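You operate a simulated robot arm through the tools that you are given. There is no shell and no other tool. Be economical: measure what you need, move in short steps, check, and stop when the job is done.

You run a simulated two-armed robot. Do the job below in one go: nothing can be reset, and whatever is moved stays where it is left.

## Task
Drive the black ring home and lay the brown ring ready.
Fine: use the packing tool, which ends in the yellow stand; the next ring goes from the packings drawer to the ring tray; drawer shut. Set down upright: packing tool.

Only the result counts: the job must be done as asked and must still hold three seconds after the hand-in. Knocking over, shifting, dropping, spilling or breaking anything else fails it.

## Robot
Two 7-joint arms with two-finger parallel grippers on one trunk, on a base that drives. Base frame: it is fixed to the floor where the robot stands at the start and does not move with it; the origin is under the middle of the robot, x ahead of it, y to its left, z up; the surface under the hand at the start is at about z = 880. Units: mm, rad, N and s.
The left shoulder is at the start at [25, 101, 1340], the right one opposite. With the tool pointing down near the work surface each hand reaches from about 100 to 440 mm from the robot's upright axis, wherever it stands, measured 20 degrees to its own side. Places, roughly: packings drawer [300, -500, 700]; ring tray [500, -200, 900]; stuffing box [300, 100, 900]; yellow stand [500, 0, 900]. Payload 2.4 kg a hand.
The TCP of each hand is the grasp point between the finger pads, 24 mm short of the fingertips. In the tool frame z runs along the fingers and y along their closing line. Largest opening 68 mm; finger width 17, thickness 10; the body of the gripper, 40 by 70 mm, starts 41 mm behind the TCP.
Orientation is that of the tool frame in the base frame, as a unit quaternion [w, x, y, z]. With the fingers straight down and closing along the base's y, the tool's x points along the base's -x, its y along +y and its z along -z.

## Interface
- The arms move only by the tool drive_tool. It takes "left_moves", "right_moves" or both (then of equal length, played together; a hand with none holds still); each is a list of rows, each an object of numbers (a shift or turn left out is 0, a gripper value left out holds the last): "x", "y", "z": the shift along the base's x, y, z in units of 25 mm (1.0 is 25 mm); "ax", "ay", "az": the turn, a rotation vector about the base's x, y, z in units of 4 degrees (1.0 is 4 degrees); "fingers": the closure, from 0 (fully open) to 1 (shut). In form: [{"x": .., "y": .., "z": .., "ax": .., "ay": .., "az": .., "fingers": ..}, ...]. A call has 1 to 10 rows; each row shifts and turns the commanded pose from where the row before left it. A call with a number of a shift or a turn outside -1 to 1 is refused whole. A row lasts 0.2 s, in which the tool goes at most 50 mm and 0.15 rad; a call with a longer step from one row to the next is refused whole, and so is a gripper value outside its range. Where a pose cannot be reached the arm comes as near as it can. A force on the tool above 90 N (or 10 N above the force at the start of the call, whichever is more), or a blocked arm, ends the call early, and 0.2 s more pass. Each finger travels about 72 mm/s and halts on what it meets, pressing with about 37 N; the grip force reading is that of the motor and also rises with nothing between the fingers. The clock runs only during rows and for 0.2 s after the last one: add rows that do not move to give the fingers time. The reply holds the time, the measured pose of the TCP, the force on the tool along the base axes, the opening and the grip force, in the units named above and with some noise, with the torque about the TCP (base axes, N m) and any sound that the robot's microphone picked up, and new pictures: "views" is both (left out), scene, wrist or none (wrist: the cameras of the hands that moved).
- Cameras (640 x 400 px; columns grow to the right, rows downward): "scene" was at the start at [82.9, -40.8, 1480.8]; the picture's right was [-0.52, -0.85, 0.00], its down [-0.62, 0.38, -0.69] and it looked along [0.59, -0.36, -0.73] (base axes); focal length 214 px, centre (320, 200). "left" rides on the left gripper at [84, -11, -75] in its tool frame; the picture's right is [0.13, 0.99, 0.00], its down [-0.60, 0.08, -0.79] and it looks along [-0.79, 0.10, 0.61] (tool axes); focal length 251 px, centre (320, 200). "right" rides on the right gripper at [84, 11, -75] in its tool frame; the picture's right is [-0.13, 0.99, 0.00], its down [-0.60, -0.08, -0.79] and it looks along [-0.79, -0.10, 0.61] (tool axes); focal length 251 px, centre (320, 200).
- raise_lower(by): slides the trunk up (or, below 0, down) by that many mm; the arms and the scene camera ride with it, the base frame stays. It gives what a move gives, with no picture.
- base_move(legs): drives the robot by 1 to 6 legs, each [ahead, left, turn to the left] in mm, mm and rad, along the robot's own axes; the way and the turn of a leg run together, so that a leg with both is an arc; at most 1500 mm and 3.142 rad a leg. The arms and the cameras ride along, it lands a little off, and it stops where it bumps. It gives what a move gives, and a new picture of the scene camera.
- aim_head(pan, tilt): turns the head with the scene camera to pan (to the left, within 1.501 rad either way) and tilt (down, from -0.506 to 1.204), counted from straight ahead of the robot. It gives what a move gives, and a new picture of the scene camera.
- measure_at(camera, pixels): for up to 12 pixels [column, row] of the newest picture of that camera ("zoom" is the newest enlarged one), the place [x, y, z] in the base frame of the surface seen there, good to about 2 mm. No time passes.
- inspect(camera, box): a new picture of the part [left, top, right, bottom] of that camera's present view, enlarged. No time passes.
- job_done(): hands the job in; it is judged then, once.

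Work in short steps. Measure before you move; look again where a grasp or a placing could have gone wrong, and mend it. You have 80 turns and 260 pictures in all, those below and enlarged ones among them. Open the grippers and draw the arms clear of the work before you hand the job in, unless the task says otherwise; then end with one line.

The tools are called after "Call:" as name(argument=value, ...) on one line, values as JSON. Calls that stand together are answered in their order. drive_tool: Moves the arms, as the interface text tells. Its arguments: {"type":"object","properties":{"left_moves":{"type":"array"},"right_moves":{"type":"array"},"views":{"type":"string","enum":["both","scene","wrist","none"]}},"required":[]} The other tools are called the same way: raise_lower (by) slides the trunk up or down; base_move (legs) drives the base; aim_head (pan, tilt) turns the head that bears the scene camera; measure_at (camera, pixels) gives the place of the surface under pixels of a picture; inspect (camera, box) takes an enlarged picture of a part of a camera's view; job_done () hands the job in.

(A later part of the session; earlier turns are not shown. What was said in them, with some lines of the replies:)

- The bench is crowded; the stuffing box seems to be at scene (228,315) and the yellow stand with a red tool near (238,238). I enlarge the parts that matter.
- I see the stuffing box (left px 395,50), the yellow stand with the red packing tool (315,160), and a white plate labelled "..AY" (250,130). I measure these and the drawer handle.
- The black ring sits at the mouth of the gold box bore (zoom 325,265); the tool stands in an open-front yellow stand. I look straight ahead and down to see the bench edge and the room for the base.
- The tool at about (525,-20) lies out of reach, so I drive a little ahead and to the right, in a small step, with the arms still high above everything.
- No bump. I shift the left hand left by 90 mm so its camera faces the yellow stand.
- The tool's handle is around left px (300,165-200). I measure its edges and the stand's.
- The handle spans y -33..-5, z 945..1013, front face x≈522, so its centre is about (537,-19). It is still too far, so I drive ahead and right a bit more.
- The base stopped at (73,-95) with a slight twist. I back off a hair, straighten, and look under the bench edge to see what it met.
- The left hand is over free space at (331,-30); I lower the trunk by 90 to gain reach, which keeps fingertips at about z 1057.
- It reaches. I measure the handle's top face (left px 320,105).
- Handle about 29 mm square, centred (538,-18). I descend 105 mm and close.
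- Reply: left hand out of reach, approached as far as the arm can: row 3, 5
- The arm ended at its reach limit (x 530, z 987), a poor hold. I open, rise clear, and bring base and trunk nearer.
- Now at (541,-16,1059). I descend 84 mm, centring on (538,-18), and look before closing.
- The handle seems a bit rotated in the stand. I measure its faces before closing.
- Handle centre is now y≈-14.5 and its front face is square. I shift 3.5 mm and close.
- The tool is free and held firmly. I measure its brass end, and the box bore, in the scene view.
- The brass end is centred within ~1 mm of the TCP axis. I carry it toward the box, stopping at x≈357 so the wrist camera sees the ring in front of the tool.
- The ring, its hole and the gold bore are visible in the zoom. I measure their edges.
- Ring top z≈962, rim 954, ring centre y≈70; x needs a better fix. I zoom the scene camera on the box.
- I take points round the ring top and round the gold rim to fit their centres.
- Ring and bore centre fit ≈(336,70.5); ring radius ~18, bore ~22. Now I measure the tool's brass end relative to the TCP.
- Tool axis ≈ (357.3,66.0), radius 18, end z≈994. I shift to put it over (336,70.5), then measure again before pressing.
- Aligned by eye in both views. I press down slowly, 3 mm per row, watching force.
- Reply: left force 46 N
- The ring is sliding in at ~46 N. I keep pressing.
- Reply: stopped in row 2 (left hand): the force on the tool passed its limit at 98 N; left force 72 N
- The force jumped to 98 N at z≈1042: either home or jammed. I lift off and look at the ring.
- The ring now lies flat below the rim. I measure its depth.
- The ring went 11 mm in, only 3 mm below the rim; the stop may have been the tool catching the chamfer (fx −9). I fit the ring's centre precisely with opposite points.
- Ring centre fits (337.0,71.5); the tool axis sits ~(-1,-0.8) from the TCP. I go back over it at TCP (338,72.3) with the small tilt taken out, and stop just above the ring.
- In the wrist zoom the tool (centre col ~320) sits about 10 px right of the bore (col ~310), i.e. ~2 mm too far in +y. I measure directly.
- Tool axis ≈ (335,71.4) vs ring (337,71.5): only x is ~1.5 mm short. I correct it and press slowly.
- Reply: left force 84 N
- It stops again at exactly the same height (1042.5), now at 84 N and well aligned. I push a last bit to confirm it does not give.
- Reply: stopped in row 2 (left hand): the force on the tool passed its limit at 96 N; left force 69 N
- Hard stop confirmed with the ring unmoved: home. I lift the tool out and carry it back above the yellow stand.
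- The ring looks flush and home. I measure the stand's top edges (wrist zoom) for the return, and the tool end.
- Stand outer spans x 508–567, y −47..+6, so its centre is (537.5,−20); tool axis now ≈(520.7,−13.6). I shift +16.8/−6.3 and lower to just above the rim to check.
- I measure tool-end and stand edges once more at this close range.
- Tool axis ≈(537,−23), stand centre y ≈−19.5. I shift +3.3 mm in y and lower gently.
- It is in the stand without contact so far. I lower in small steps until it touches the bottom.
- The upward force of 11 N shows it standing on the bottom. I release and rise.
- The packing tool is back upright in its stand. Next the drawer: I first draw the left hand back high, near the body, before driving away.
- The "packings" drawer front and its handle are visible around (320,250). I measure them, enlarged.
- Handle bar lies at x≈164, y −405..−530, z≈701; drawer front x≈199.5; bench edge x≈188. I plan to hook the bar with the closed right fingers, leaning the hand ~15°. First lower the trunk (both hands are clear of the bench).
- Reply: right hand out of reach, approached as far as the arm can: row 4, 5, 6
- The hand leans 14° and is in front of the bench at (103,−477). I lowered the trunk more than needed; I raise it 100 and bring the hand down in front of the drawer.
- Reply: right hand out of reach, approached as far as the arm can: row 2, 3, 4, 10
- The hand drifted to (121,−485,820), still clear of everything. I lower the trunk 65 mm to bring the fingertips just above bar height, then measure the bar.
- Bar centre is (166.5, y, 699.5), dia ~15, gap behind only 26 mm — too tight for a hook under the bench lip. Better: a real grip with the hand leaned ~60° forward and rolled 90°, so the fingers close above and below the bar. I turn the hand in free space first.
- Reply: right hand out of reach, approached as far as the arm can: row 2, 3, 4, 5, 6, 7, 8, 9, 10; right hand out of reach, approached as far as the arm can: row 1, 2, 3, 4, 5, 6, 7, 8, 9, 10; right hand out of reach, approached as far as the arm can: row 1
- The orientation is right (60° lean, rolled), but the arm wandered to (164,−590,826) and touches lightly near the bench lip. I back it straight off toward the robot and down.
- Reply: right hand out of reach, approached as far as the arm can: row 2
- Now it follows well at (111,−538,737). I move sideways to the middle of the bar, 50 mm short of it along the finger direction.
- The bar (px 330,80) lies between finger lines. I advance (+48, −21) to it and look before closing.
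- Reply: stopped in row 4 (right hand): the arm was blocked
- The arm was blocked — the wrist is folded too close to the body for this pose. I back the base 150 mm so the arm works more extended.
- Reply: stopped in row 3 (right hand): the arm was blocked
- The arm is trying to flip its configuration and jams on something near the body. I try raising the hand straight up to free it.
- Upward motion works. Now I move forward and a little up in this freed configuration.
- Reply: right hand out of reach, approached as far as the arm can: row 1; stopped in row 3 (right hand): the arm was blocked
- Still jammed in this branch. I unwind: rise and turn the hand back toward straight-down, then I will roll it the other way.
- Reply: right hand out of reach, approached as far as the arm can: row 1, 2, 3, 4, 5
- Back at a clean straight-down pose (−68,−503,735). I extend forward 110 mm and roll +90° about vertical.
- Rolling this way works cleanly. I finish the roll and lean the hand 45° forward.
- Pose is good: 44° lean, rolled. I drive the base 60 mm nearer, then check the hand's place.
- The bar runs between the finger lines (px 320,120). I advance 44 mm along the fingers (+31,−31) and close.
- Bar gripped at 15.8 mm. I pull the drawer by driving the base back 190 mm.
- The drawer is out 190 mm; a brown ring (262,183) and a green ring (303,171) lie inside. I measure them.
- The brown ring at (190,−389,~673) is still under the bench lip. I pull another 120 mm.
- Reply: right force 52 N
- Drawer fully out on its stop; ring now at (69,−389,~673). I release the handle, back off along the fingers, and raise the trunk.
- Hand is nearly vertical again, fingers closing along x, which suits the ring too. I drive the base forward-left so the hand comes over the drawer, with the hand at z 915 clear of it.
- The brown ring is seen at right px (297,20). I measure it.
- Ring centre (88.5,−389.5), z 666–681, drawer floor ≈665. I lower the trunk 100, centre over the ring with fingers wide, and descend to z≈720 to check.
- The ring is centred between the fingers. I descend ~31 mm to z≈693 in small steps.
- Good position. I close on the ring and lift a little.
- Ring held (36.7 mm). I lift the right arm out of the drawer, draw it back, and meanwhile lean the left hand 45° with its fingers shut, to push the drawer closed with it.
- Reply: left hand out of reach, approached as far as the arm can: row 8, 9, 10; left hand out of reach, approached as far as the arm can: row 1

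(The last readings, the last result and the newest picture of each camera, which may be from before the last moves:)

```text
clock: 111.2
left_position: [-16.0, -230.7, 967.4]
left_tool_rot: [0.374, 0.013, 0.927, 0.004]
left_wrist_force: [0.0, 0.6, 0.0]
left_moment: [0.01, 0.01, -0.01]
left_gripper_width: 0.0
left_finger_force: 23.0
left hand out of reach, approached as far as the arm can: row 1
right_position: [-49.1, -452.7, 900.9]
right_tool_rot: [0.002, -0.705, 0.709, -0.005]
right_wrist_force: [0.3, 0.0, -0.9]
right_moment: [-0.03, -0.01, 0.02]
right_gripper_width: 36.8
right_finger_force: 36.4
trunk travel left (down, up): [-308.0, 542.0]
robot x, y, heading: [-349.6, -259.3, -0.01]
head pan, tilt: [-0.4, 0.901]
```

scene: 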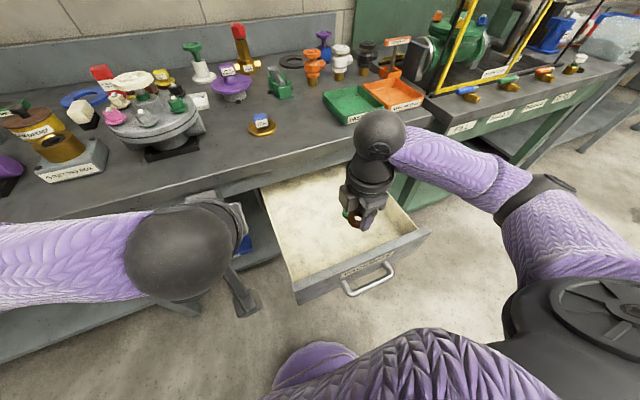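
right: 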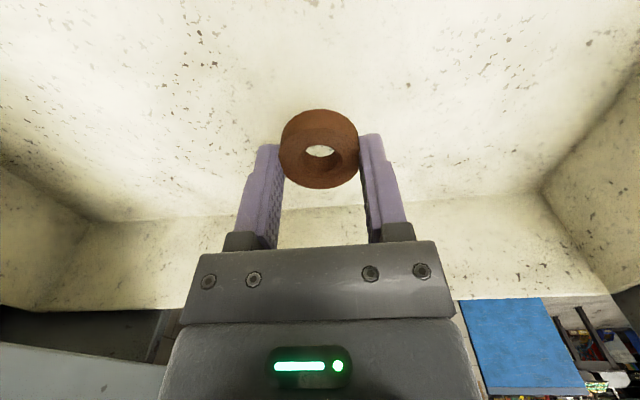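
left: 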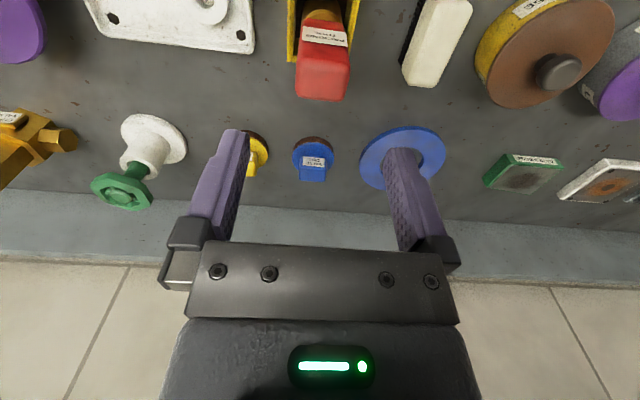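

Left hand leaned 44° and clear. I drive back 150 and right 110 to stand in front of the drawer, then lower the left hand to plate height.

Call:
base_move(legs=[[-160, 0, 0], [0, -110, 0]])

Call:
drive_tool(left_moves=[{"z": -1}, {"z": -1}, {"z": -1}, {"z": -1}, {"z": -1}, {"z": -1}, {"z": -1}, {"z": -1}, {}], views="both")

```text
clock: 113.5
left_position: [-177.4, -341.4, 965.8]
left_tool_rot: [0.372, 0.012, 0.928, 0.004]
left_wrist_force: [0.0, -0.7, 0.2]
left_moment: [-0.01, -0.02, -0.02]
left_gripper_width: 0.1
left_finger_force: 23.5
right_position: [-209.4, -562.2, 901.4]
right_tool_rot: [0.001, -0.706, 0.709, -0.005]
right_wrist_force: [0.2, 0.1, -0.4]
right_moment: [-0.02, 0.02, -0.03]
right_gripper_width: 36.6
right_finger_force: 36.4
trunk travel left (down, up): [-308.0, 542.0]
robot x, y, heading: [-507.4, -374.4, -0.007]
head pan, tilt: [-0.4, 0.901]
```

scene: 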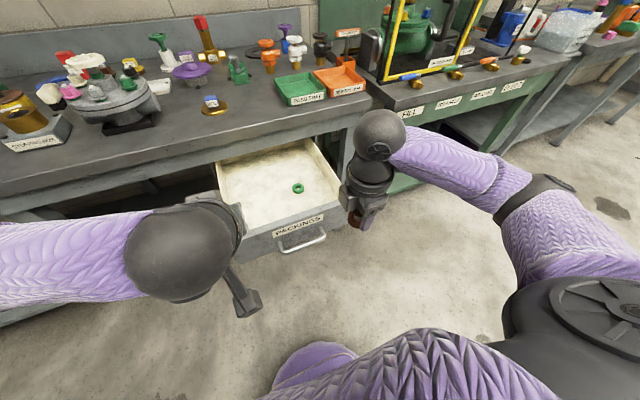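

```text
clock: 115.5
left_position: [-178.5, -341.3, 763.7]
left_tool_rot: [0.372, 0.013, 0.928, 0.005]
left_wrist_force: [-0.8, -0.1, -0.3]
left_moment: [0.02, -0.04, 0.02]
left_gripper_width: 0.2
left_finger_force: 23.9
right_position: [-209.6, -561.9, 900.4]
right_tool_rot: [0.001, -0.705, 0.709, -0.005]
right_wrist_force: [-0.5, 0.1, -0.6]
right_moment: [-0.02, -0.03, 0.01]
right_gripper_width: 36.7
right_finger_force: 37.4
trunk travel left (down, up): [-308.0, 542.0]
robot x, y, heading: [-509.9, -375.0, -0.01]
head pan, tilt: [-0.4, 0.901]
```

scene: 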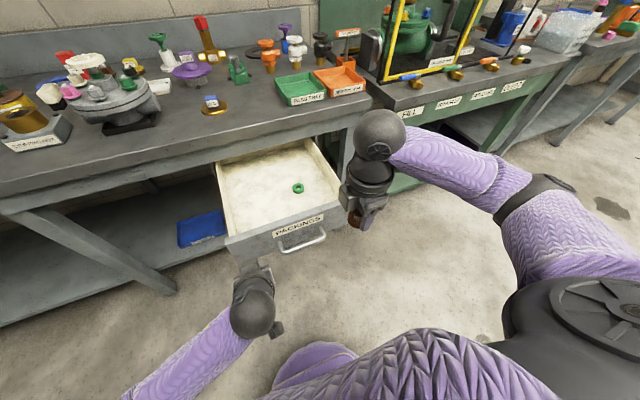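
left: 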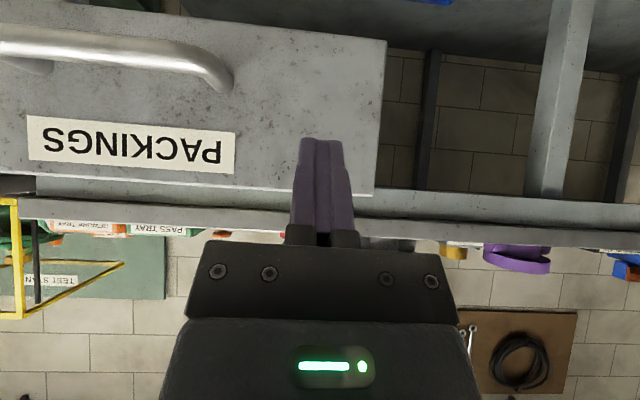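

Left fingertips are before the plate. I shift the left hand 25 mm right, and raise the right hand (with the ring) 100 mm so it passes over the bench edge safely.

Call:
drive_tool(left_moves=[{"y": -0.5}, {"y": -0.5}, {}, {}, {}, {}], right_moves=[{"z": 0.8}, {"z": 1}, {"z": 1}, {"z": 1}, {"z": 1}, {}], views="none")

Call:
base_move(legs=[[280, 0, 0]])

```text
clock: 116.9
left_position: [-177.7, -367.2, 765.1]
left_tool_rot: [0.372, 0.012, 0.928, 0.005]
left_wrist_force: [-0.2, -0.2, -1.0]
left_moment: [0.0, 0.03, 0.02]
left_gripper_width: 0.0
left_finger_force: 23.4
right_position: [-207.8, -562.3, 1023.9]
right_tool_rot: [0.0, -0.705, 0.709, -0.005]
right_wrist_force: [-0.4, -0.4, -0.3]
right_moment: [0.02, -0.02, -0.01]
right_gripper_width: 36.4
right_finger_force: 37.0
trunk travel left (down, up): [-308.0, 542.0]
robot x, y, heading: [-508.8, -372.6, -0.003]
head pan, tilt: [-0.4, 0.901]
```

```text
clock: 118.8
left_position: [101.9, -368.0, 764.9]
left_tool_rot: [0.372, 0.01, 0.928, 0.006]
left_wrist_force: [0.6, -0.4, -0.1]
left_moment: [0.01, 0.01, 0.01]
left_gripper_width: 0.1
left_finger_force: 23.3
right_position: [72.3, -564.3, 1024.2]
right_tool_rot: [0.001, -0.707, 0.707, -0.005]
right_wrist_force: [-0.8, -1.0, 0.3]
right_moment: [0.01, 0.05, 0.0]
right_gripper_width: 36.7
right_finger_force: 36.8
trunk travel left (down, up): [-308.0, 542.0]
robot x, y, heading: [-226.9, -373.9, -0.003]
head pan, tilt: [-0.4, 0.901]
```

scene: 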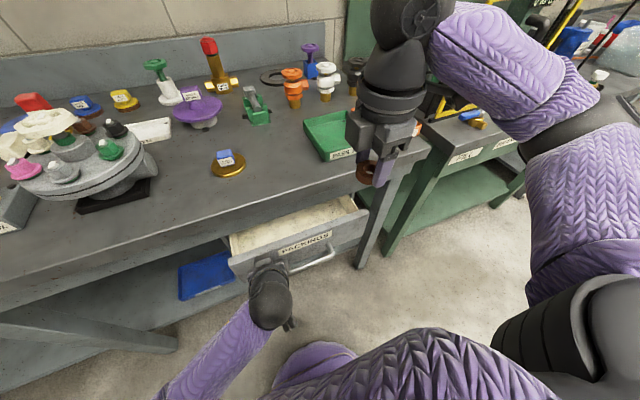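

The drawer is being pushed in smoothly; about 75 mm remain. I drive 55 more, then finish with the arm.

Call:
base_move(legs=[[55, 0, 0]])

Call:
drive_tool(left_moves=[{"x": 0.3}, {"x": 0.3}, {"x": 0.2}, {"x": 0.2}, {"x": 0.2}, {}], views="scene")

```text
clock: 119.8
left_position: [155.5, -369.3, 765.7]
left_tool_rot: [0.372, 0.011, 0.928, 0.005]
left_wrist_force: [1.2, -0.1, 0.2]
left_moment: [0.0, 0.03, 0.0]
left_gripper_width: 0.1
left_finger_force: 23.3
right_position: [125.5, -564.7, 1023.2]
right_tool_rot: [0.001, -0.707, 0.707, -0.005]
right_wrist_force: [0.2, -0.1, -0.2]
right_moment: [-0.04, 0.01, -0.02]
right_gripper_width: 36.6
right_finger_force: 37.1
trunk travel left (down, up): [-308.0, 542.0]
robot x, y, heading: [-173.4, -376.0, -0.003]
head pan, tilt: [-0.4, 0.901]
```

scene: 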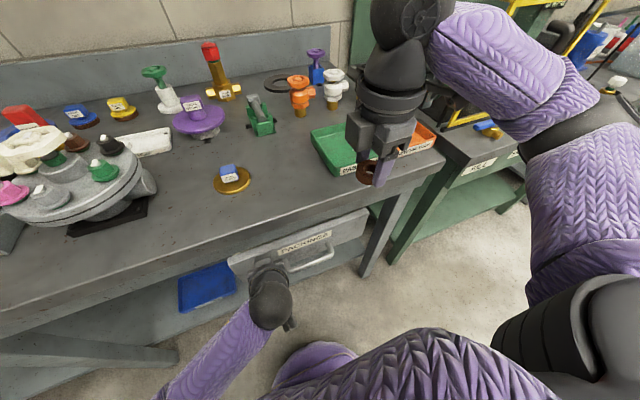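

```text
clock: 121.2
left_position: [179.5, -369.5, 765.6]
left_tool_rot: [0.372, 0.012, 0.928, 0.005]
left_wrist_force: [-72.7, 5.5, 2.9]
left_moment: [-0.1, 0.8, 0.13]
left_gripper_width: 0.1
left_finger_force: 23.9
right_position: [119.0, -563.1, 1025.6]
right_tool_rot: [0.003, -0.707, 0.707, -0.007]
right_wrist_force: [0.4, -0.2, 0.2]
right_moment: [0.0, -0.02, 0.01]
right_gripper_width: 36.7
right_finger_force: 37.2
trunk travel left (down, up): [-308.0, 542.0]
robot x, y, heading: [-170.3, -377.4, -0.005]
head pan, tilt: [-0.4, 0.901]
```

scene: 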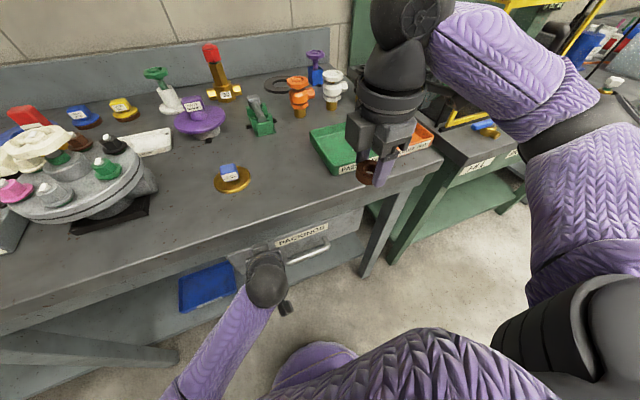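

The 73 N push shows the drawer is hard shut. I back the left hand off and measure the drawer front.

Call:
drive_tool(left_moves=[{"x": -0.6}, {"x": -0.8}, {"x": -0.8}, {"x": -0.8}, {"x": -0.8}, {}], views="scene")

Call:
measure_at(camera="scene", pixels=[[300, 233], [330, 230], [345, 222], [310, 228], [305, 255], [325, 246]])

```text
clock: 122.6
left_position: [103.9, -360.5, 767.4]
left_tool_rot: [0.385, 0.005, 0.923, 0.017]
left_wrist_force: [0.2, -0.4, -0.1]
left_moment: [-0.03, -0.03, 0.02]
left_gripper_width: 0.0
left_finger_force: 22.7
right_position: [127.2, -564.8, 1024.0]
right_tool_rot: [0.001, -0.707, 0.707, -0.004]
right_wrist_force: [0.1, -0.1, 0.2]
right_moment: [0.01, 0.04, -0.01]
right_gripper_width: 36.8
right_finger_force: 36.9
trunk travel left (down, up): [-308.0, 542.0]
robot x, y, heading: [-173.0, -378.1, -0.006]
head pan, tilt: [-0.4, 0.901]
```

scene: 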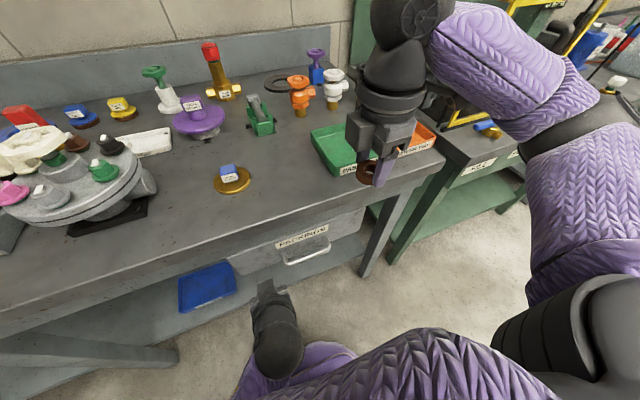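

```text
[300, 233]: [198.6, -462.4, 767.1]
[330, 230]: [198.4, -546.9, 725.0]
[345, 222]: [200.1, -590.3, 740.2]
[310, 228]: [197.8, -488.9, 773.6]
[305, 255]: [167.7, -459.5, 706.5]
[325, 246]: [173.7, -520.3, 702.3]
```

Drawer shut (front x≈198.5 as at the start). Now up: raise the trunk 150, lift and straighten the left hand, so that both hands clear the bench.

Call:
raise_lower(by=150)

Call:
drive_tool(left_moves=[{"ay": 1, "z": 1}, {"ay": 1, "z": 1}, {"ay": 1, "z": 1}, {"ay": 1, "z": 1}, {"ay": 1, "z": 1}, {"ay": 1, "z": 1}, {"ay": 1, "z": 1}, {"ay": 1, "z": 1}, {"ay": 1, "z": 1}, {"ay": 1}], views="none")

Call:
base_move(legs=[[0, 310, 0]])

```text
clock: 123.4
left_position: [116.9, -311.0, 813.0]
left_tool_rot: [0.379, -0.039, 0.922, 0.068]
left_wrist_force: [0.2, -0.1, -0.3]
left_moment: [-0.03, 0.01, -0.02]
left_gripper_width: 0.0
left_finger_force: 23.7
right_position: [125.2, -565.1, 1077.2]
right_tool_rot: [0.002, -0.707, 0.708, -0.007]
right_wrist_force: [0.0, -0.7, -0.3]
right_moment: [-0.02, 0.01, 0.01]
right_gripper_width: 36.8
right_finger_force: 36.9
trunk travel left (down, up): [-361.0, 489.0]
robot x, y, heading: [-173.6, -373.3, -0.007]
head pan, tilt: [-0.4, 0.901]
stopped: the arm was blocked; the commanded pose is now the measured one
```

```text
clock: 124.1
left_position: [112.3, -267.6, 855.7]
left_tool_rot: [0.295, 0.015, 0.943, 0.152]
left_wrist_force: [0.5, -0.6, 0.8]
left_moment: [0.01, 0.0, 0.01]
left_gripper_width: 0.3
left_finger_force: 23.6
right_position: [125.9, -564.9, 1077.6]
right_tool_rot: [0.002, -0.706, 0.708, -0.006]
right_wrist_force: [-0.8, -0.4, -0.5]
right_moment: [0.01, 0.03, 0.0]
right_gripper_width: 36.7
right_finger_force: 36.9
trunk travel left (down, up): [-361.0, 489.0]
robot x, y, heading: [-178.6, -377.0, -0.006]
head pan, tilt: [-0.4, 0.901]
stopped in row 3 (left hand): the arm was blocked; the commanded pose is now the measured one
```

```text
clock: 126.2
left_position: [115.1, 39.1, 856.1]
left_tool_rot: [0.296, 0.016, 0.943, 0.152]
left_wrist_force: [0.8, -0.8, 0.5]
left_moment: [0.02, -0.01, 0.0]
left_gripper_width: 0.0
left_finger_force: 23.8
right_position: [127.3, -255.8, 1076.9]
right_tool_rot: [0.002, -0.706, 0.708, -0.006]
right_wrist_force: [0.1, 0.2, 0.1]
right_moment: [0.02, 0.0, -0.02]
right_gripper_width: 36.7
right_finger_force: 36.9
trunk travel left (down, up): [-361.0, 489.0]
robot x, y, heading: [-175.3, -65.0, -0.009]
head pan, tilt: [-0.4, 0.901]
```

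scene: 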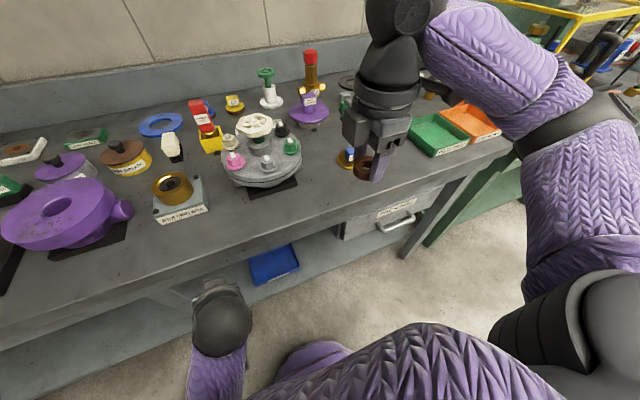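

The left arm blocked itself again in its leaned, folded pose (trunk rose only 53). It is in free air now at (115,39,856); I straighten it in place first.

Call:
drive_tool(left_moves=[{"ax": -0.44, "ay": 0.86, "az": 0.05}, {"ax": -0.44, "ay": 0.86, "az": 0.05}, {"ax": -0.44, "ay": 0.86, "az": 0.05}, {"ax": -0.44, "ay": 0.86, "az": 0.05}, {"ax": -0.44, "ay": 0.86, "az": 0.05}, {"ax": -0.44, "ay": 0.86, "az": 0.05}, {"ax": -0.44, "ay": 0.86, "az": 0.05}, {"ax": -0.44, "ay": 0.86, "az": 0.05}, {"ax": -0.44, "ay": 0.86, "az": 0.05}, {"ax": -0.44, "ay": 0.86, "az": 0.05}], views="scene")

```text
clock: 127.9
left_position: [116.7, 61.5, 851.4]
left_tool_rot: [0.096, 0.001, 0.992, 0.085]
left_wrist_force: [9.9, 3.6, -6.4]
left_moment: [-0.11, -0.28, -0.31]
left_gripper_width: 0.0
left_finger_force: 24.1
right_position: [127.6, -256.1, 1076.7]
right_tool_rot: [0.001, -0.706, 0.708, -0.007]
right_wrist_force: [-0.2, 0.2, -0.6]
right_moment: [0.03, 0.01, 0.01]
right_gripper_width: 36.9
right_finger_force: 37.0
trunk travel left (down, up): [-361.0, 489.0]
robot x, y, heading: [-169.9, -68.2, -0.006]
head pan, tilt: [-0.4, 0.901]
stopped in row 8 (left hand): the force on the tool passed its limit at 138 N (the readings are from after the stop); the commanded pose is now the measured one
```

scene: 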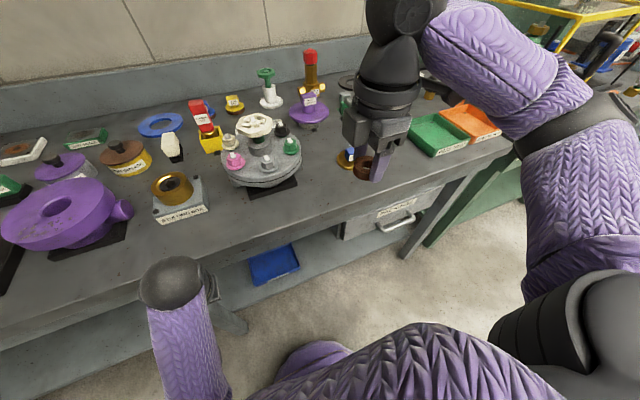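

The straightening hand touched the bench edge (x≈188). Nothing on the bench moved. I back the base off 150 before going on.

Call:
base_move(legs=[[-150, 0, 0]])

Call:
drive_tool(left_moves=[{"ax": -0.4, "ay": 0.6}, {"ax": -0.4, "ay": 0.6}, {"ax": -0.4, "ay": 0.6}, {"ay": 0.6, "ax": -0.4}, {"ax": -0.4, "ay": 0.4}, {"ax": -0.4, "z": 0.5}, {"z": 1}, {"z": 1}, {"z": 1}, {"z": 1}], views="scene")

```text
clock: 129.3
left_position: [-38.4, 63.2, 850.9]
left_tool_rot: [0.095, -0.001, 0.992, 0.084]
left_wrist_force: [21.6, -0.6, -10.9]
left_moment: [0.17, 0.06, 0.34]
left_gripper_width: 0.0
left_finger_force: 23.2
right_position: [-27.3, -253.2, 1077.8]
right_tool_rot: [0.002, -0.706, 0.708, -0.007]
right_wrist_force: [0.7, -0.4, -0.7]
right_moment: [0.02, 0.01, -0.01]
right_gripper_width: 36.6
right_finger_force: 36.9
trunk travel left (down, up): [-361.0, 489.0]
robot x, y, heading: [-325.2, -63.9, -0.003]
head pan, tilt: [-0.4, 0.901]
```

scene: 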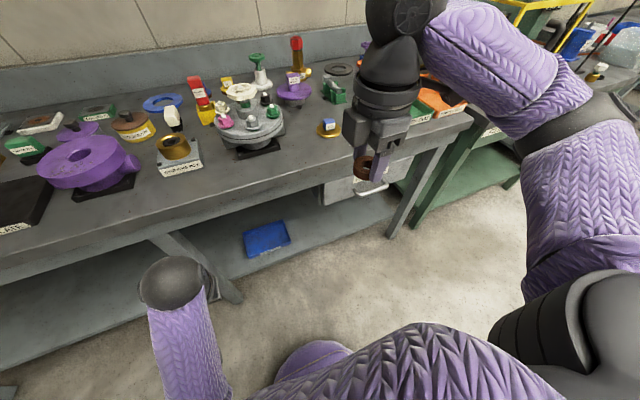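

```text
clock: 129.7
left_position: [-38.9, 73.9, 849.9]
left_tool_rot: [0.085, -0.004, 0.992, 0.091]
left_wrist_force: [2.7, 1.0, -0.9]
left_moment: [-0.02, 0.04, -0.1]
left_gripper_width: 0.0
left_finger_force: 23.9
right_position: [-26.6, -255.0, 1077.3]
right_tool_rot: [0.002, -0.706, 0.708, -0.007]
right_wrist_force: [-0.4, 0.4, -0.1]
right_moment: [0.0, 0.03, -0.03]
right_gripper_width: 36.7
right_finger_force: 37.0
trunk travel left (down, up): [-361.0, 489.0]
robot x, y, heading: [-328.4, -63.1, -0.003]
head pan, tilt: [-0.4, 0.901]
stopped in row 1 (left hand): the force on the tool passed its limit at 118 N (the readings are from after the stop); the commanded pose is now the measured one
```

scene: 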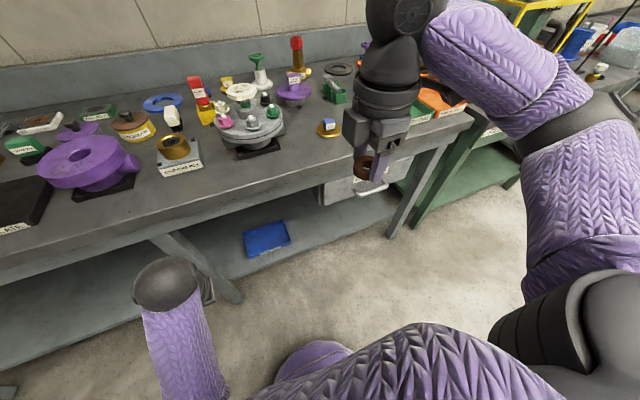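

Not the bench, then: the left hand presses against its own arm. I try extending it forward, away from the body.

Call:
drive_tool(left_moves=[{"x": 0.5}, {"x": 0.8}, {"x": 0.8}, {"x": 0.8}, {}], views="both")

```text
clock: 130.9
left_position: [32.9, 74.0, 848.4]
left_tool_rot: [0.084, -0.006, 0.992, 0.089]
left_wrist_force: [-0.6, -0.1, -0.5]
left_moment: [0.01, 0.01, 0.02]
left_gripper_width: 0.1
left_finger_force: 23.6
right_position: [-25.7, -254.1, 1078.7]
right_tool_rot: [0.003, -0.706, 0.708, -0.007]
right_wrist_force: [-0.2, 0.3, -1.2]
right_moment: [-0.02, 0.02, 0.01]
right_gripper_width: 37.0
right_finger_force: 37.1
trunk travel left (down, up): [-361.0, 489.0]
robot x, y, heading: [-328.3, -65.8, -0.003]
head pan, tilt: [-0.4, 0.901]
5 turns are left
```

scene: 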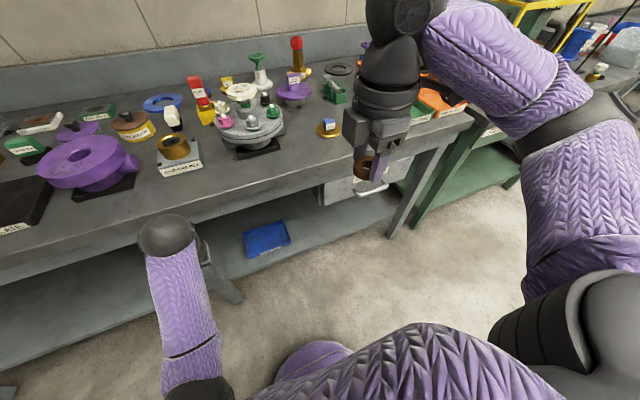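
left: 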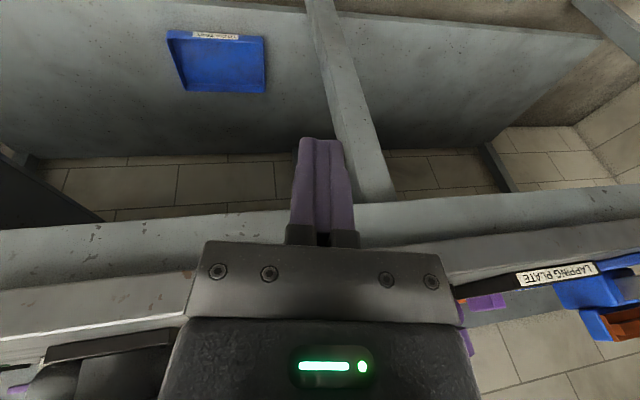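

The left hand is free now. With few turns left I batch: lift the left hand, raise the trunk, drive to the known standing place (70,−65), lower the trunk, and bring the ring high over the tray.

Call:
drive_tool(left_moves=[{"z": 0.8}, {"z": 1}, {"z": 1}, {"z": 1}, {"z": 1}, {"z": 1}, {"z": 1}, {"z": 1}, {"z": 1}], views="none")

Call:
raise_lower(by=100)

Call:
base_move(legs=[[390, 0, 0]])

Call:
raise_lower(by=-90)

Call:
drive_tool(right_moves=[{"x": 0.8, "y": 0.35}, {"x": 0.85, "y": 0.35}, {"x": 0.85, "y": 0.35}, {"x": 0.85, "y": 0.35}, {"x": 0.85, "y": 0.35}, {"x": 0.85, "y": 0.35}, {"x": 0.85, "y": 0.35}, {"x": 0.8, "y": 0.35}, {}], views="both")

Call:
aim_head(pan=-0.15, tilt=0.95)

Call:
inspect(camera="right", box=[200, 0, 440, 150])

```text
clock: 131.5
left_position: [39.4, 74.3, 890.5]
left_tool_rot: [0.096, -0.013, 0.991, 0.089]
left_wrist_force: [3.4, -0.6, -2.7]
left_moment: [0.11, -0.01, 0.22]
left_gripper_width: 0.1
left_finger_force: 23.9
left hand out of reach, approached as far as the arm can: row 3
right_position: [-26.8, -254.6, 1077.3]
right_tool_rot: [0.002, -0.707, 0.707, -0.007]
right_wrist_force: [-1.0, 0.4, -0.1]
right_moment: [0.0, -0.01, 0.01]
right_gripper_width: 36.7
right_finger_force: 37.3
trunk travel left (down, up): [-361.0, 489.0]
robot x, y, heading: [-332.7, -63.9, -0.005]
head pan, tilt: [-0.4, 0.901]
stopped in row 3 (left hand): the force on the tool passed its limit at 134 N (the readings are from after the stop); the commanded pose is now the measured one
```

```text
clock: 132.8
left_position: [39.5, 75.0, 989.8]
left_tool_rot: [0.096, -0.014, 0.991, 0.089]
left_wrist_force: [0.0, 0.0, 0.4]
left_moment: [0.02, 0.02, -0.04]
left_gripper_width: 0.0
left_finger_force: 23.1
right_position: [-25.6, -254.1, 1176.9]
right_tool_rot: [0.001, -0.706, 0.708, -0.008]
right_wrist_force: [0.1, 0.5, -0.4]
right_moment: [0.0, 0.0, 0.01]
right_gripper_width: 36.6
right_finger_force: 36.9
trunk travel left (down, up): [-461.0, 389.0]
robot x, y, heading: [-325.9, -66.4, -0.003]
head pan, tilt: [-0.4, 0.901]
```

```text
clock: 135.3
left_position: [430.9, 68.7, 990.6]
left_tool_rot: [0.096, -0.01, 0.991, 0.089]
left_wrist_force: [-0.5, 0.1, 0.2]
left_moment: [-0.03, 0.01, 0.03]
left_gripper_width: 0.2
left_finger_force: 24.0
right_position: [363.0, -260.8, 1177.8]
right_tool_rot: [0.002, -0.703, 0.711, -0.007]
right_wrist_force: [-0.7, 1.1, -0.8]
right_moment: [0.0, 0.02, 0.0]
right_gripper_width: 36.8
right_finger_force: 37.2
trunk travel left (down, up): [-461.0, 389.0]
robot x, y, heading: [65.3, -65.9, -0.013]
head pan, tilt: [-0.4, 0.901]
```

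scene: 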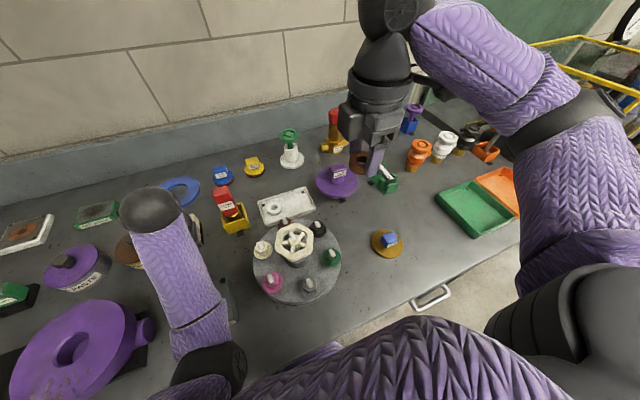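

```text
clock: 136.3
left_position: [431.9, 67.5, 914.0]
left_tool_rot: [0.109, -0.012, 0.99, 0.089]
left_wrist_force: [13.8, 4.5, 16.6]
left_moment: [-0.64, 2.36, 0.07]
left_gripper_width: 0.3
left_finger_force: 23.9
right_position: [359.3, -259.3, 1094.1]
right_tool_rot: [0.002, -0.704, 0.71, -0.006]
right_wrist_force: [0.0, -0.3, 0.3]
right_moment: [0.0, -0.02, -0.04]
right_gripper_width: 36.7
right_finger_force: 37.1
trunk travel left (down, up): [-377.0, 472.0]
robot x, y, heading: [64.0, -71.6, -0.012]
head pan, tilt: [-0.4, 0.901]
stopped: the force on the tool passed its limit at 126 N (the readings are from after the stop); the commanded pose is now the measured one
```

```text
clock: 138.3
left_position: [432.4, 68.7, 912.8]
left_tool_rot: [0.107, -0.012, 0.99, 0.089]
left_wrist_force: [24.4, 10.2, 28.5]
left_moment: [-1.23, 4.13, -0.27]
left_gripper_width: 0.1
left_finger_force: 23.9
right_position: [527.1, -186.7, 1093.4]
right_tool_rot: [0.002, -0.704, 0.71, -0.007]
right_wrist_force: [0.2, -0.4, -1.1]
right_moment: [0.02, -0.04, -0.03]
right_gripper_width: 36.9
right_finger_force: 37.0
trunk travel left (down, up): [-377.0, 472.0]
robot x, y, heading: [64.4, -64.6, -0.011]
head pan, tilt: [-0.4, 0.901]
```

scene: 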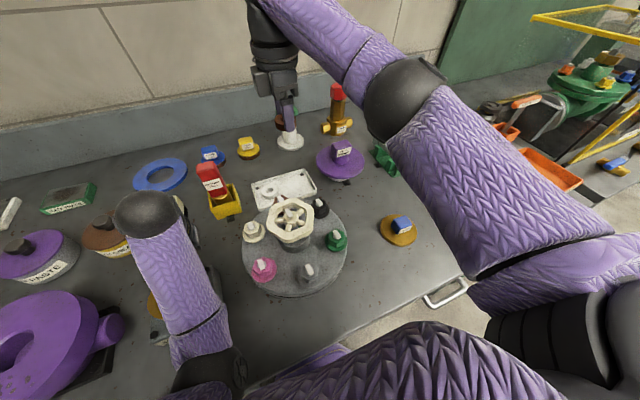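
right: 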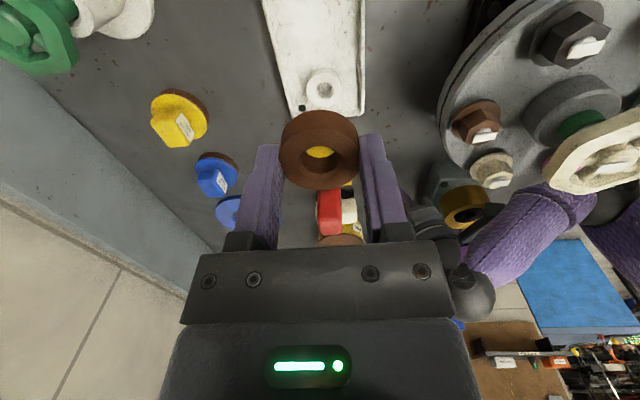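

```text
clock: 139.1
left_position: [432.0, 69.3, 913.5]
left_tool_rot: [0.108, -0.012, 0.99, 0.09]
left_wrist_force: [26.0, 10.0, 33.3]
left_moment: [-1.27, 4.55, -0.23]
left_gripper_width: 0.0
left_finger_force: 23.6
right_position: [527.7, -186.6, 1093.1]
right_tool_rot: [0.002, -0.704, 0.71, -0.007]
right_wrist_force: [0.2, -0.4, -0.2]
right_moment: [-0.03, -0.03, 0.03]
right_gripper_width: 36.6
right_finger_force: 37.0
trunk travel left (down, up): [-377.0, 472.0]
robot x, y, heading: [63.2, -71.5, -0.013]
head pan, tilt: [-0.15, 0.949]
```

scene: 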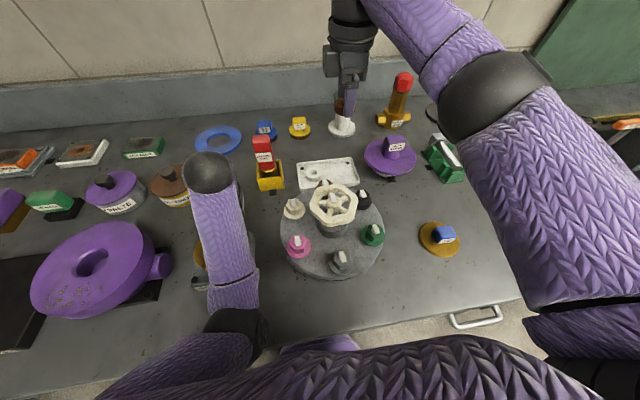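

```text
2.67 times, centred on (320, 75) of right
4 turns are left
```

zoom: 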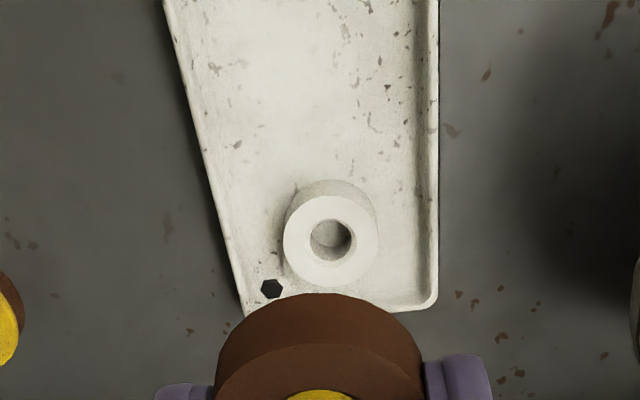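

The left gripper touched down near the stuffing box when the trunk sank, so I raise the trunk at once, extend and lift the left hand clear, and creep the base forward; meanwhile I measure the tray from the enlarged picture.

Call:
measure_at(camera="zoom", pixels=[[332, 210], [332, 272], [288, 240], [376, 240], [310, 60], [310, 10], [200, 60], [434, 60], [418, 100], [215, 100], [310, 130], [410, 300]])

Call:
raise_lower(by=120)

Call:
drive_tool(left_moves=[{"x": 0.6}, {"x": 0.8}, {"x": 0.8}, {"x": 0.8}, {"z": 0.6}, {"z": 0.8}, {"z": 0.8}, {"z": 0.8}, {"z": 0.8}, {}], views="none")

Call:
base_move(legs=[[7, 0, 0.01]])

Call:
inspect(camera="scene", box=[160, 100, 380, 300])

Call:
inspect(camera="right", box=[160, 0, 480, 200])

```text
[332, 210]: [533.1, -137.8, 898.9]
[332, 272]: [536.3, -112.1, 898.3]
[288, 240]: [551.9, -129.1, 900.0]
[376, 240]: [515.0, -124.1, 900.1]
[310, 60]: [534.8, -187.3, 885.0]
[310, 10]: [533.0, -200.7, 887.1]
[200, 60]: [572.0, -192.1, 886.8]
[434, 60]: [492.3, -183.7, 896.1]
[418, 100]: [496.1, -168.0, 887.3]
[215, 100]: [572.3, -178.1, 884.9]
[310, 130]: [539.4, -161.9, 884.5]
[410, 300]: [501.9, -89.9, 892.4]
```

```text
clock: 140.6
left_position: [432.5, 67.2, 1031.3]
left_tool_rot: [0.106, -0.012, 0.99, 0.088]
left_wrist_force: [-0.7, 0.3, -0.6]
left_moment: [-0.01, 0.01, -0.02]
left_gripper_width: 0.0
left_finger_force: 23.3
right_position: [530.1, -188.5, 1212.2]
right_tool_rot: [0.001, -0.704, 0.71, -0.006]
right_wrist_force: [0.1, -0.1, -0.3]
right_moment: [-0.01, 0.01, -0.01]
right_gripper_width: 36.5
right_finger_force: 37.4
trunk travel left (down, up): [-497.0, 352.0]
robot x, y, heading: [63.5, -66.2, -0.014]
head pan, tilt: [-0.15, 0.949]
```

```text
clock: 142.5
left_position: [512.5, 69.3, 1108.9]
left_tool_rot: [0.117, -0.018, 0.989, 0.089]
left_wrist_force: [6.5, 5.3, -3.9]
left_moment: [-0.21, -0.06, -0.55]
left_gripper_width: 0.2
left_finger_force: 23.7
right_position: [530.7, -190.0, 1212.9]
right_tool_rot: [0.001, -0.705, 0.71, -0.007]
right_wrist_force: [-0.7, 0.6, -0.2]
right_moment: [-0.02, -0.03, -0.03]
right_gripper_width: 36.7
right_finger_force: 36.4
trunk travel left (down, up): [-497.0, 352.0]
robot x, y, heading: [64.9, -68.8, -0.012]
head pan, tilt: [-0.15, 0.949]
stopped in row 9 (left hand): the force on the tool passed its limit at 113 N (the readings are from after the stop); the commanded pose is now the measured one
```

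```text
clock: 143.4
left_position: [516.1, 74.6, 1108.8]
left_tool_rot: [0.117, -0.023, 0.989, 0.09]
left_wrist_force: [3.6, 0.7, -2.0]
left_moment: [0.01, -0.07, -0.07]
left_gripper_width: 0.0
left_finger_force: 23.9
right_position: [534.9, -185.1, 1212.6]
right_tool_rot: [-0.001, 0.708, -0.706, 0.007]
right_wrist_force: [-0.8, -0.4, 0.2]
right_moment: [-0.02, 0.0, 0.0]
right_gripper_width: 36.7
right_finger_force: 36.8
trunk travel left (down, up): [-497.0, 352.0]
robot x, y, heading: [70.4, -71.9, -0.001]
head pan, tilt: [-0.15, 0.949]
stopped in leg 1: the robot was blocked; the commanded pose is now the measured one
```

scene: 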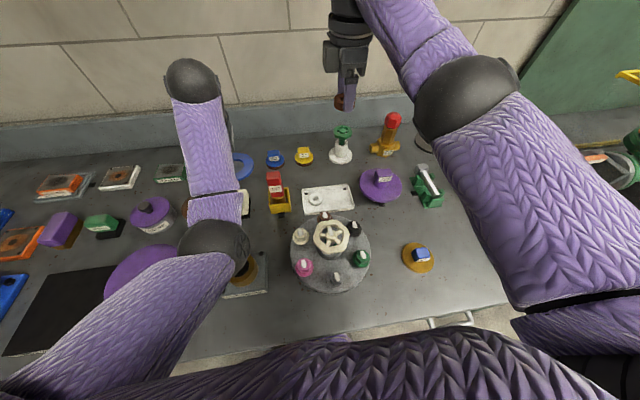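

```text
2.00 times, centred on (270, 200) of scene
```

zoom: 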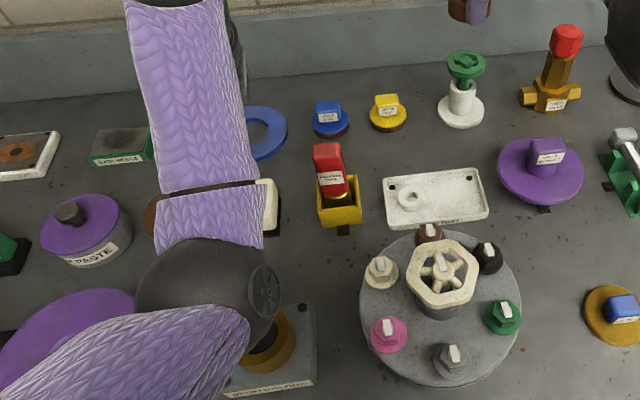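

```text
2.00 times, centred on (320, 100) of right
3 turns are left
```

zoom: 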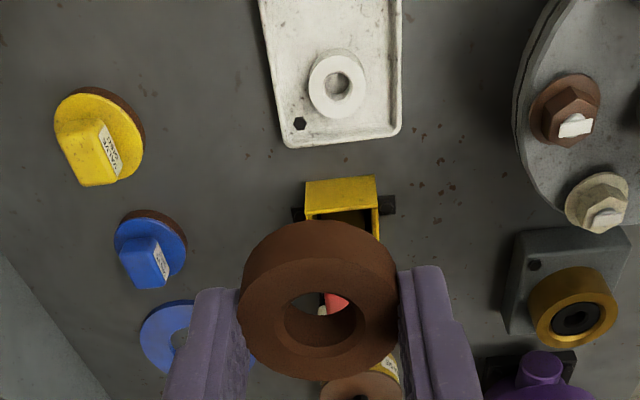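

Everything on the bench is intact and the left hand is high (z 1109). Tray interior: x 500–572, floor 885; free spot (536,−185). I lower the trunk 95, lean the right hand 5° for reach, and descend to just above the tray floor to check.

Call:
raise_lower(by=-95)

Call:
drive_tool(right_moves=[{"x": 0.04, "z": -0.6, "ay": -0.6}, {"z": -1, "ay": -0.65}, {"z": -1}, {"z": -1}, {"z": -1}, {"z": -1}, {"z": -1}, {"z": -0.8}, {}], views="both")

Call:
drive_tool(right_moves=[{"z": -0.06}, {}], views="none")

Call:
inspect(camera="right", box=[200, 60, 440, 210])

Call:
measure_at(camera="right", pixels=[[320, 184], [290, 150], [350, 150], [320, 115], [380, 150], [255, 150], [320, 230], [220, 150], [420, 150], [320, 60]])

```text
clock: 144.1
left_position: [519.8, 74.2, 1067.1]
left_tool_rot: [0.121, -0.017, 0.988, 0.092]
left_wrist_force: [21.4, 5.4, -11.8]
left_moment: [0.09, -0.34, -0.03]
left_gripper_width: 0.0
left_finger_force: 23.2
right_position: [537.4, -184.8, 1167.7]
right_tool_rot: [-0.001, 0.708, -0.706, 0.004]
right_wrist_force: [-0.8, 0.8, -0.5]
right_moment: [-0.02, 0.01, -0.03]
right_gripper_width: 36.7
right_finger_force: 37.5
trunk travel left (down, up): [-455.0, 395.0]
robot x, y, heading: [71.0, -68.4, -0.002]
head pan, tilt: [-0.15, 0.949]
stopped: the force on the tool passed its limit at 99 N (the readings are from after the stop); the commanded pose is now the measured one
```

```text
clock: 146.1
left_position: [519.8, 74.6, 1066.4]
left_tool_rot: [0.121, -0.017, 0.988, 0.092]
left_wrist_force: [36.6, 9.5, -15.2]
left_moment: [-0.03, -0.03, -0.1]
left_gripper_width: 0.0
left_finger_force: 23.7
right_position: [535.9, -183.6, 982.8]
right_tool_rot: [-0.031, 0.707, -0.706, 0.036]
right_wrist_force: [-1.4, 0.4, -0.2]
right_moment: [0.01, 0.03, 0.0]
right_gripper_width: 36.5
right_finger_force: 36.8
trunk travel left (down, up): [-455.0, 395.0]
robot x, y, heading: [66.5, -66.7, 0.001]
head pan, tilt: [-0.15, 0.949]
```

scene: 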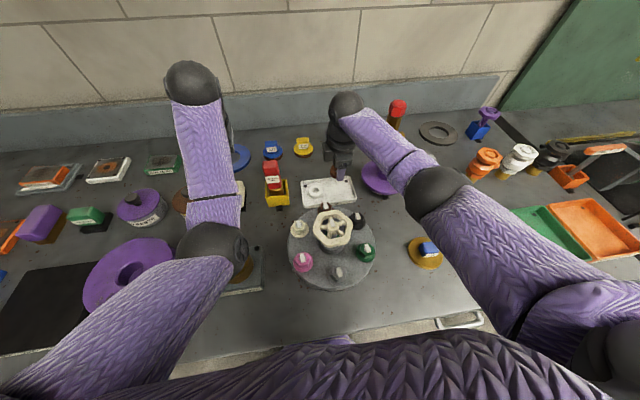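
right: 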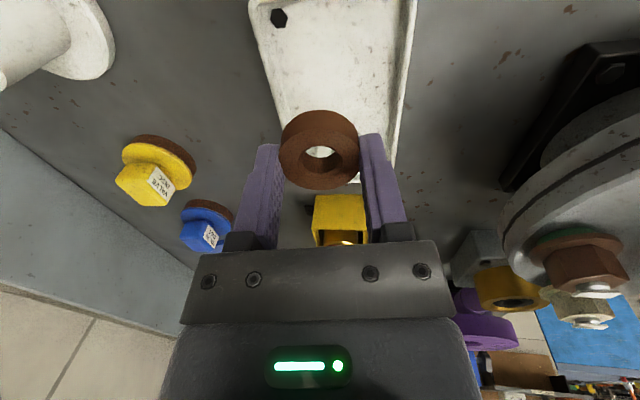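

```text
clock: 146.7
left_position: [519.3, 73.8, 1066.1]
left_tool_rot: [0.121, -0.018, 0.988, 0.092]
left_wrist_force: [36.8, 10.1, -15.1]
left_moment: [-0.04, 0.02, -0.12]
left_gripper_width: 0.0
left_finger_force: 23.3
right_position: [536.6, -183.9, 982.4]
right_tool_rot: [-0.031, 0.707, -0.706, 0.036]
right_wrist_force: [-0.4, -0.6, -0.5]
right_moment: [-0.03, -0.01, 0.0]
right_gripper_width: 36.8
right_finger_force: 37.8
trunk travel left (down, up): [-455.0, 395.0]
robot x, y, heading: [74.0, -68.2, -0.002]
head pan, tilt: [-0.15, 0.949]
```

```text
2.67 times, centred on (320, 135) of right
```

zoom: 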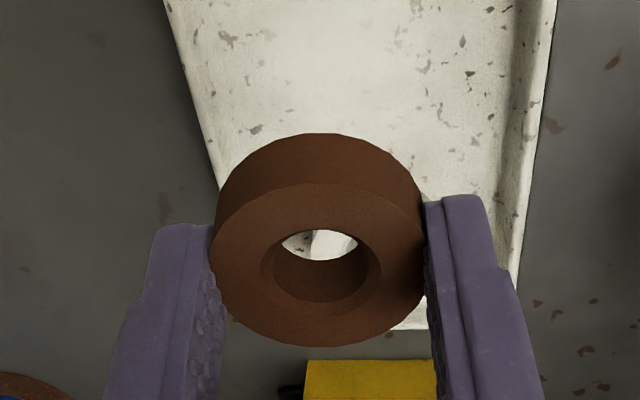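

```text
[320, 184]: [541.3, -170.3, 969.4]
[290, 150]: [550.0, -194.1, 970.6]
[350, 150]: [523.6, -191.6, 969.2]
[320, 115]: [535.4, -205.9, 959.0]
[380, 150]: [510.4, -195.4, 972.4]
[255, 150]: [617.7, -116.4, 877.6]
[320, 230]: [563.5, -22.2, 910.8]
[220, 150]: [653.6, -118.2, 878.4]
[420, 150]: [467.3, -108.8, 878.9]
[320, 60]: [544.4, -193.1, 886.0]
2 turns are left
```

The ring is over the free spot at (536,−184), z 982, but the trunk stopped early, so I use the arm only: lean 11° more for reach, descend 64 mm to 1–2 mm above the tray floor, open just to 45 mm, withdraw along the fingers, then raise and back away.

Call:
drive_tool(right_moves=[{"ay": -0.9, "z": -0.4, "x": -0.1}, {"ay": -0.9, "z": -0.4, "x": -0.1}, {"ay": -0.9, "z": -0.4, "x": -0.1}, {"z": -0.5}, {"z": -0.4}, {"z": -0.3}, {"z": -0.18}, {}], views="wrist")

Call:
drive_tool(right_moves=[{"fingers": 0.4}, {"fingers": 0.34}, {"fingers": 0.34}, {}, {"x": -0.06, "z": 0.2}, {"x": -0.11, "z": 0.4}, {"x": -0.2, "z": 0.7}, {"x": -0.2, "z": 0.8}, {"z": 1}, {"z": 1}], views="both")

Call:
raise_lower(by=120)

Call:
base_move(legs=[[-200, 0, 0]])

Call:
inspect(camera="scene", box=[240, 100, 460, 260])

```text
clock: 148.5
left_position: [518.9, 73.6, 1066.7]
left_tool_rot: [0.121, -0.018, 0.988, 0.092]
left_wrist_force: [36.2, 8.9, -15.3]
left_moment: [0.01, -0.01, -0.07]
left_gripper_width: 0.1
left_finger_force: 23.8
right_position: [530.6, -185.2, 917.6]
right_tool_rot: [-0.097, 0.701, -0.699, 0.102]
right_wrist_force: [0.8, -0.6, 0.0]
right_moment: [-0.01, -0.02, 0.02]
right_gripper_width: 36.5
right_finger_force: 37.0
trunk travel left (down, up): [-455.0, 395.0]
robot x, y, heading: [70.3, -70.8, -0.004]
head pan, tilt: [-0.15, 0.949]
```

right: 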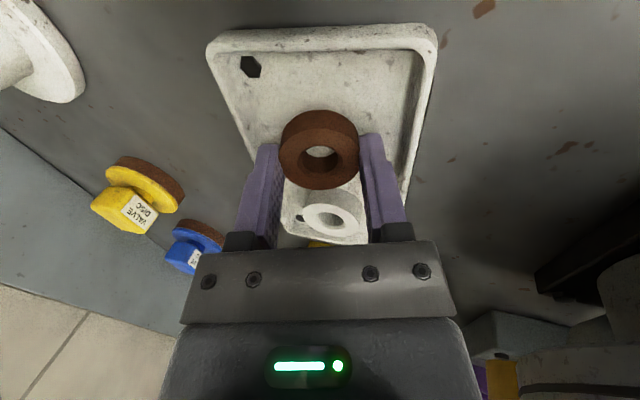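

```text
clock: 150.7
left_position: [518.7, 73.9, 1066.5]
left_tool_rot: [0.121, -0.018, 0.988, 0.093]
left_wrist_force: [36.7, 9.2, -15.1]
left_moment: [-0.07, -0.01, -0.11]
left_gripper_width: 0.0
left_finger_force: 23.6
right_position: [513.9, -183.7, 1020.7]
right_tool_rot: [-0.096, 0.701, -0.699, 0.102]
right_wrist_force: [0.7, 0.4, 0.0]
right_moment: [0.0, 0.02, 0.0]
right_gripper_width: 44.9
right_finger_force: 0.1
trunk travel left (down, up): [-455.0, 395.0]
robot x, y, heading: [73.8, -71.3, -0.004]
head pan, tilt: [-0.15, 0.949]
```

scene: 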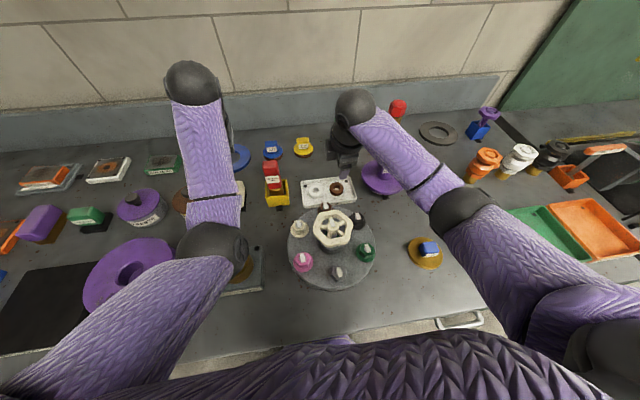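
right: 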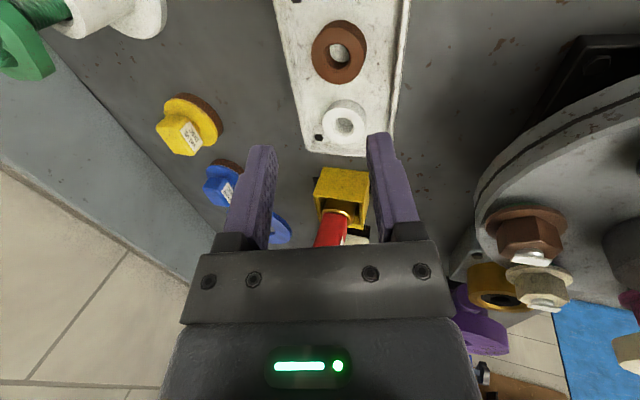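

```text
clock: 152.2
left_position: [519.4, 75.4, 1187.0]
left_tool_rot: [0.118, -0.018, 0.989, 0.092]
left_wrist_force: [0.4, -0.2, 0.5]
left_moment: [-0.01, 0.0, 0.0]
left_gripper_width: 0.1
left_finger_force: 23.2
right_position: [516.3, -185.0, 1140.9]
right_tool_rot: [-0.097, 0.7, -0.7, 0.102]
right_wrist_force: [0.5, 1.5, 0.6]
right_moment: [0.0, -0.01, 0.0]
right_gripper_width: 44.9
right_finger_force: 0.1
trunk travel left (down, up): [-575.0, 275.0]
robot x, y, heading: [66.4, -69.9, -0.003]
head pan, tilt: [-0.15, 0.949]
```

```text
clock: 153.8
left_position: [321.3, 75.7, 1186.2]
left_tool_rot: [0.121, -0.02, 0.988, 0.092]
left_wrist_force: [0.6, 0.5, -0.1]
left_moment: [-0.02, -0.04, 0.01]
left_gripper_width: 0.2
left_finger_force: 23.7
right_position: [318.4, -184.3, 1141.7]
right_tool_rot: [-0.098, 0.7, -0.7, 0.102]
right_wrist_force: [0.4, 0.2, -1.2]
right_moment: [0.03, 0.04, -0.01]
right_gripper_width: 44.8
right_finger_force: 0.0
trunk travel left (down, up): [-575.0, 275.0]
robot x, y, heading: [-127.9, -62.9, -0.003]
head pan, tilt: [-0.15, 0.949]
```

scene: 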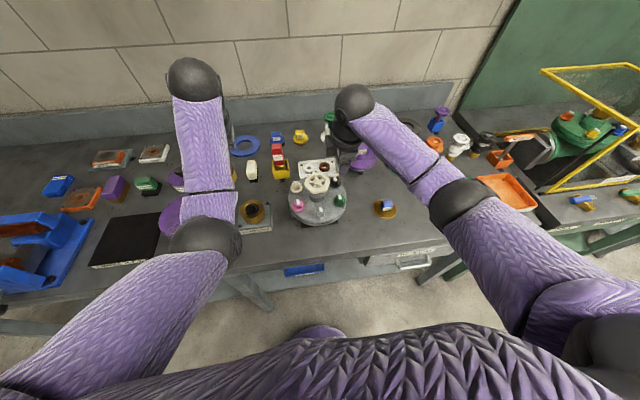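

```text
2.50 times, centred on (350, 180) of scene
1 turns are left
```

zoom: 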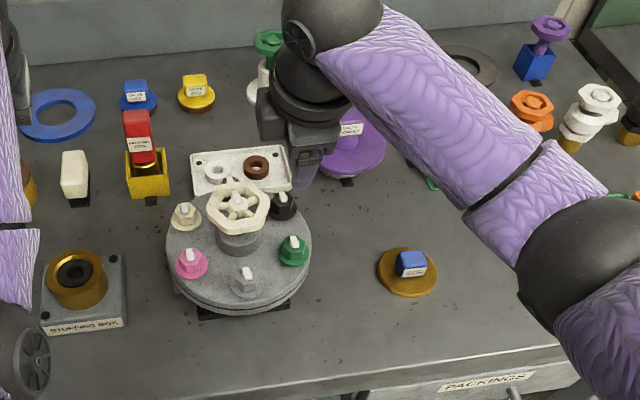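

The brown ring lies flat in the ring tray beside the white one, the tool stands in the yellow stand, the drawer is shut, and both arms are clear, so I hand in.

Call:
job_done()

```text
The job is handed in.
```

I drove the black ring home and laid the brown ring flat in the ring tray. The packing tool is upright in the yellow stand, the drawer is shut and the arms are clear. While working, the left hand bumped something by the stuffing box and bench edge, but nothing appears shifted in the last pictures.
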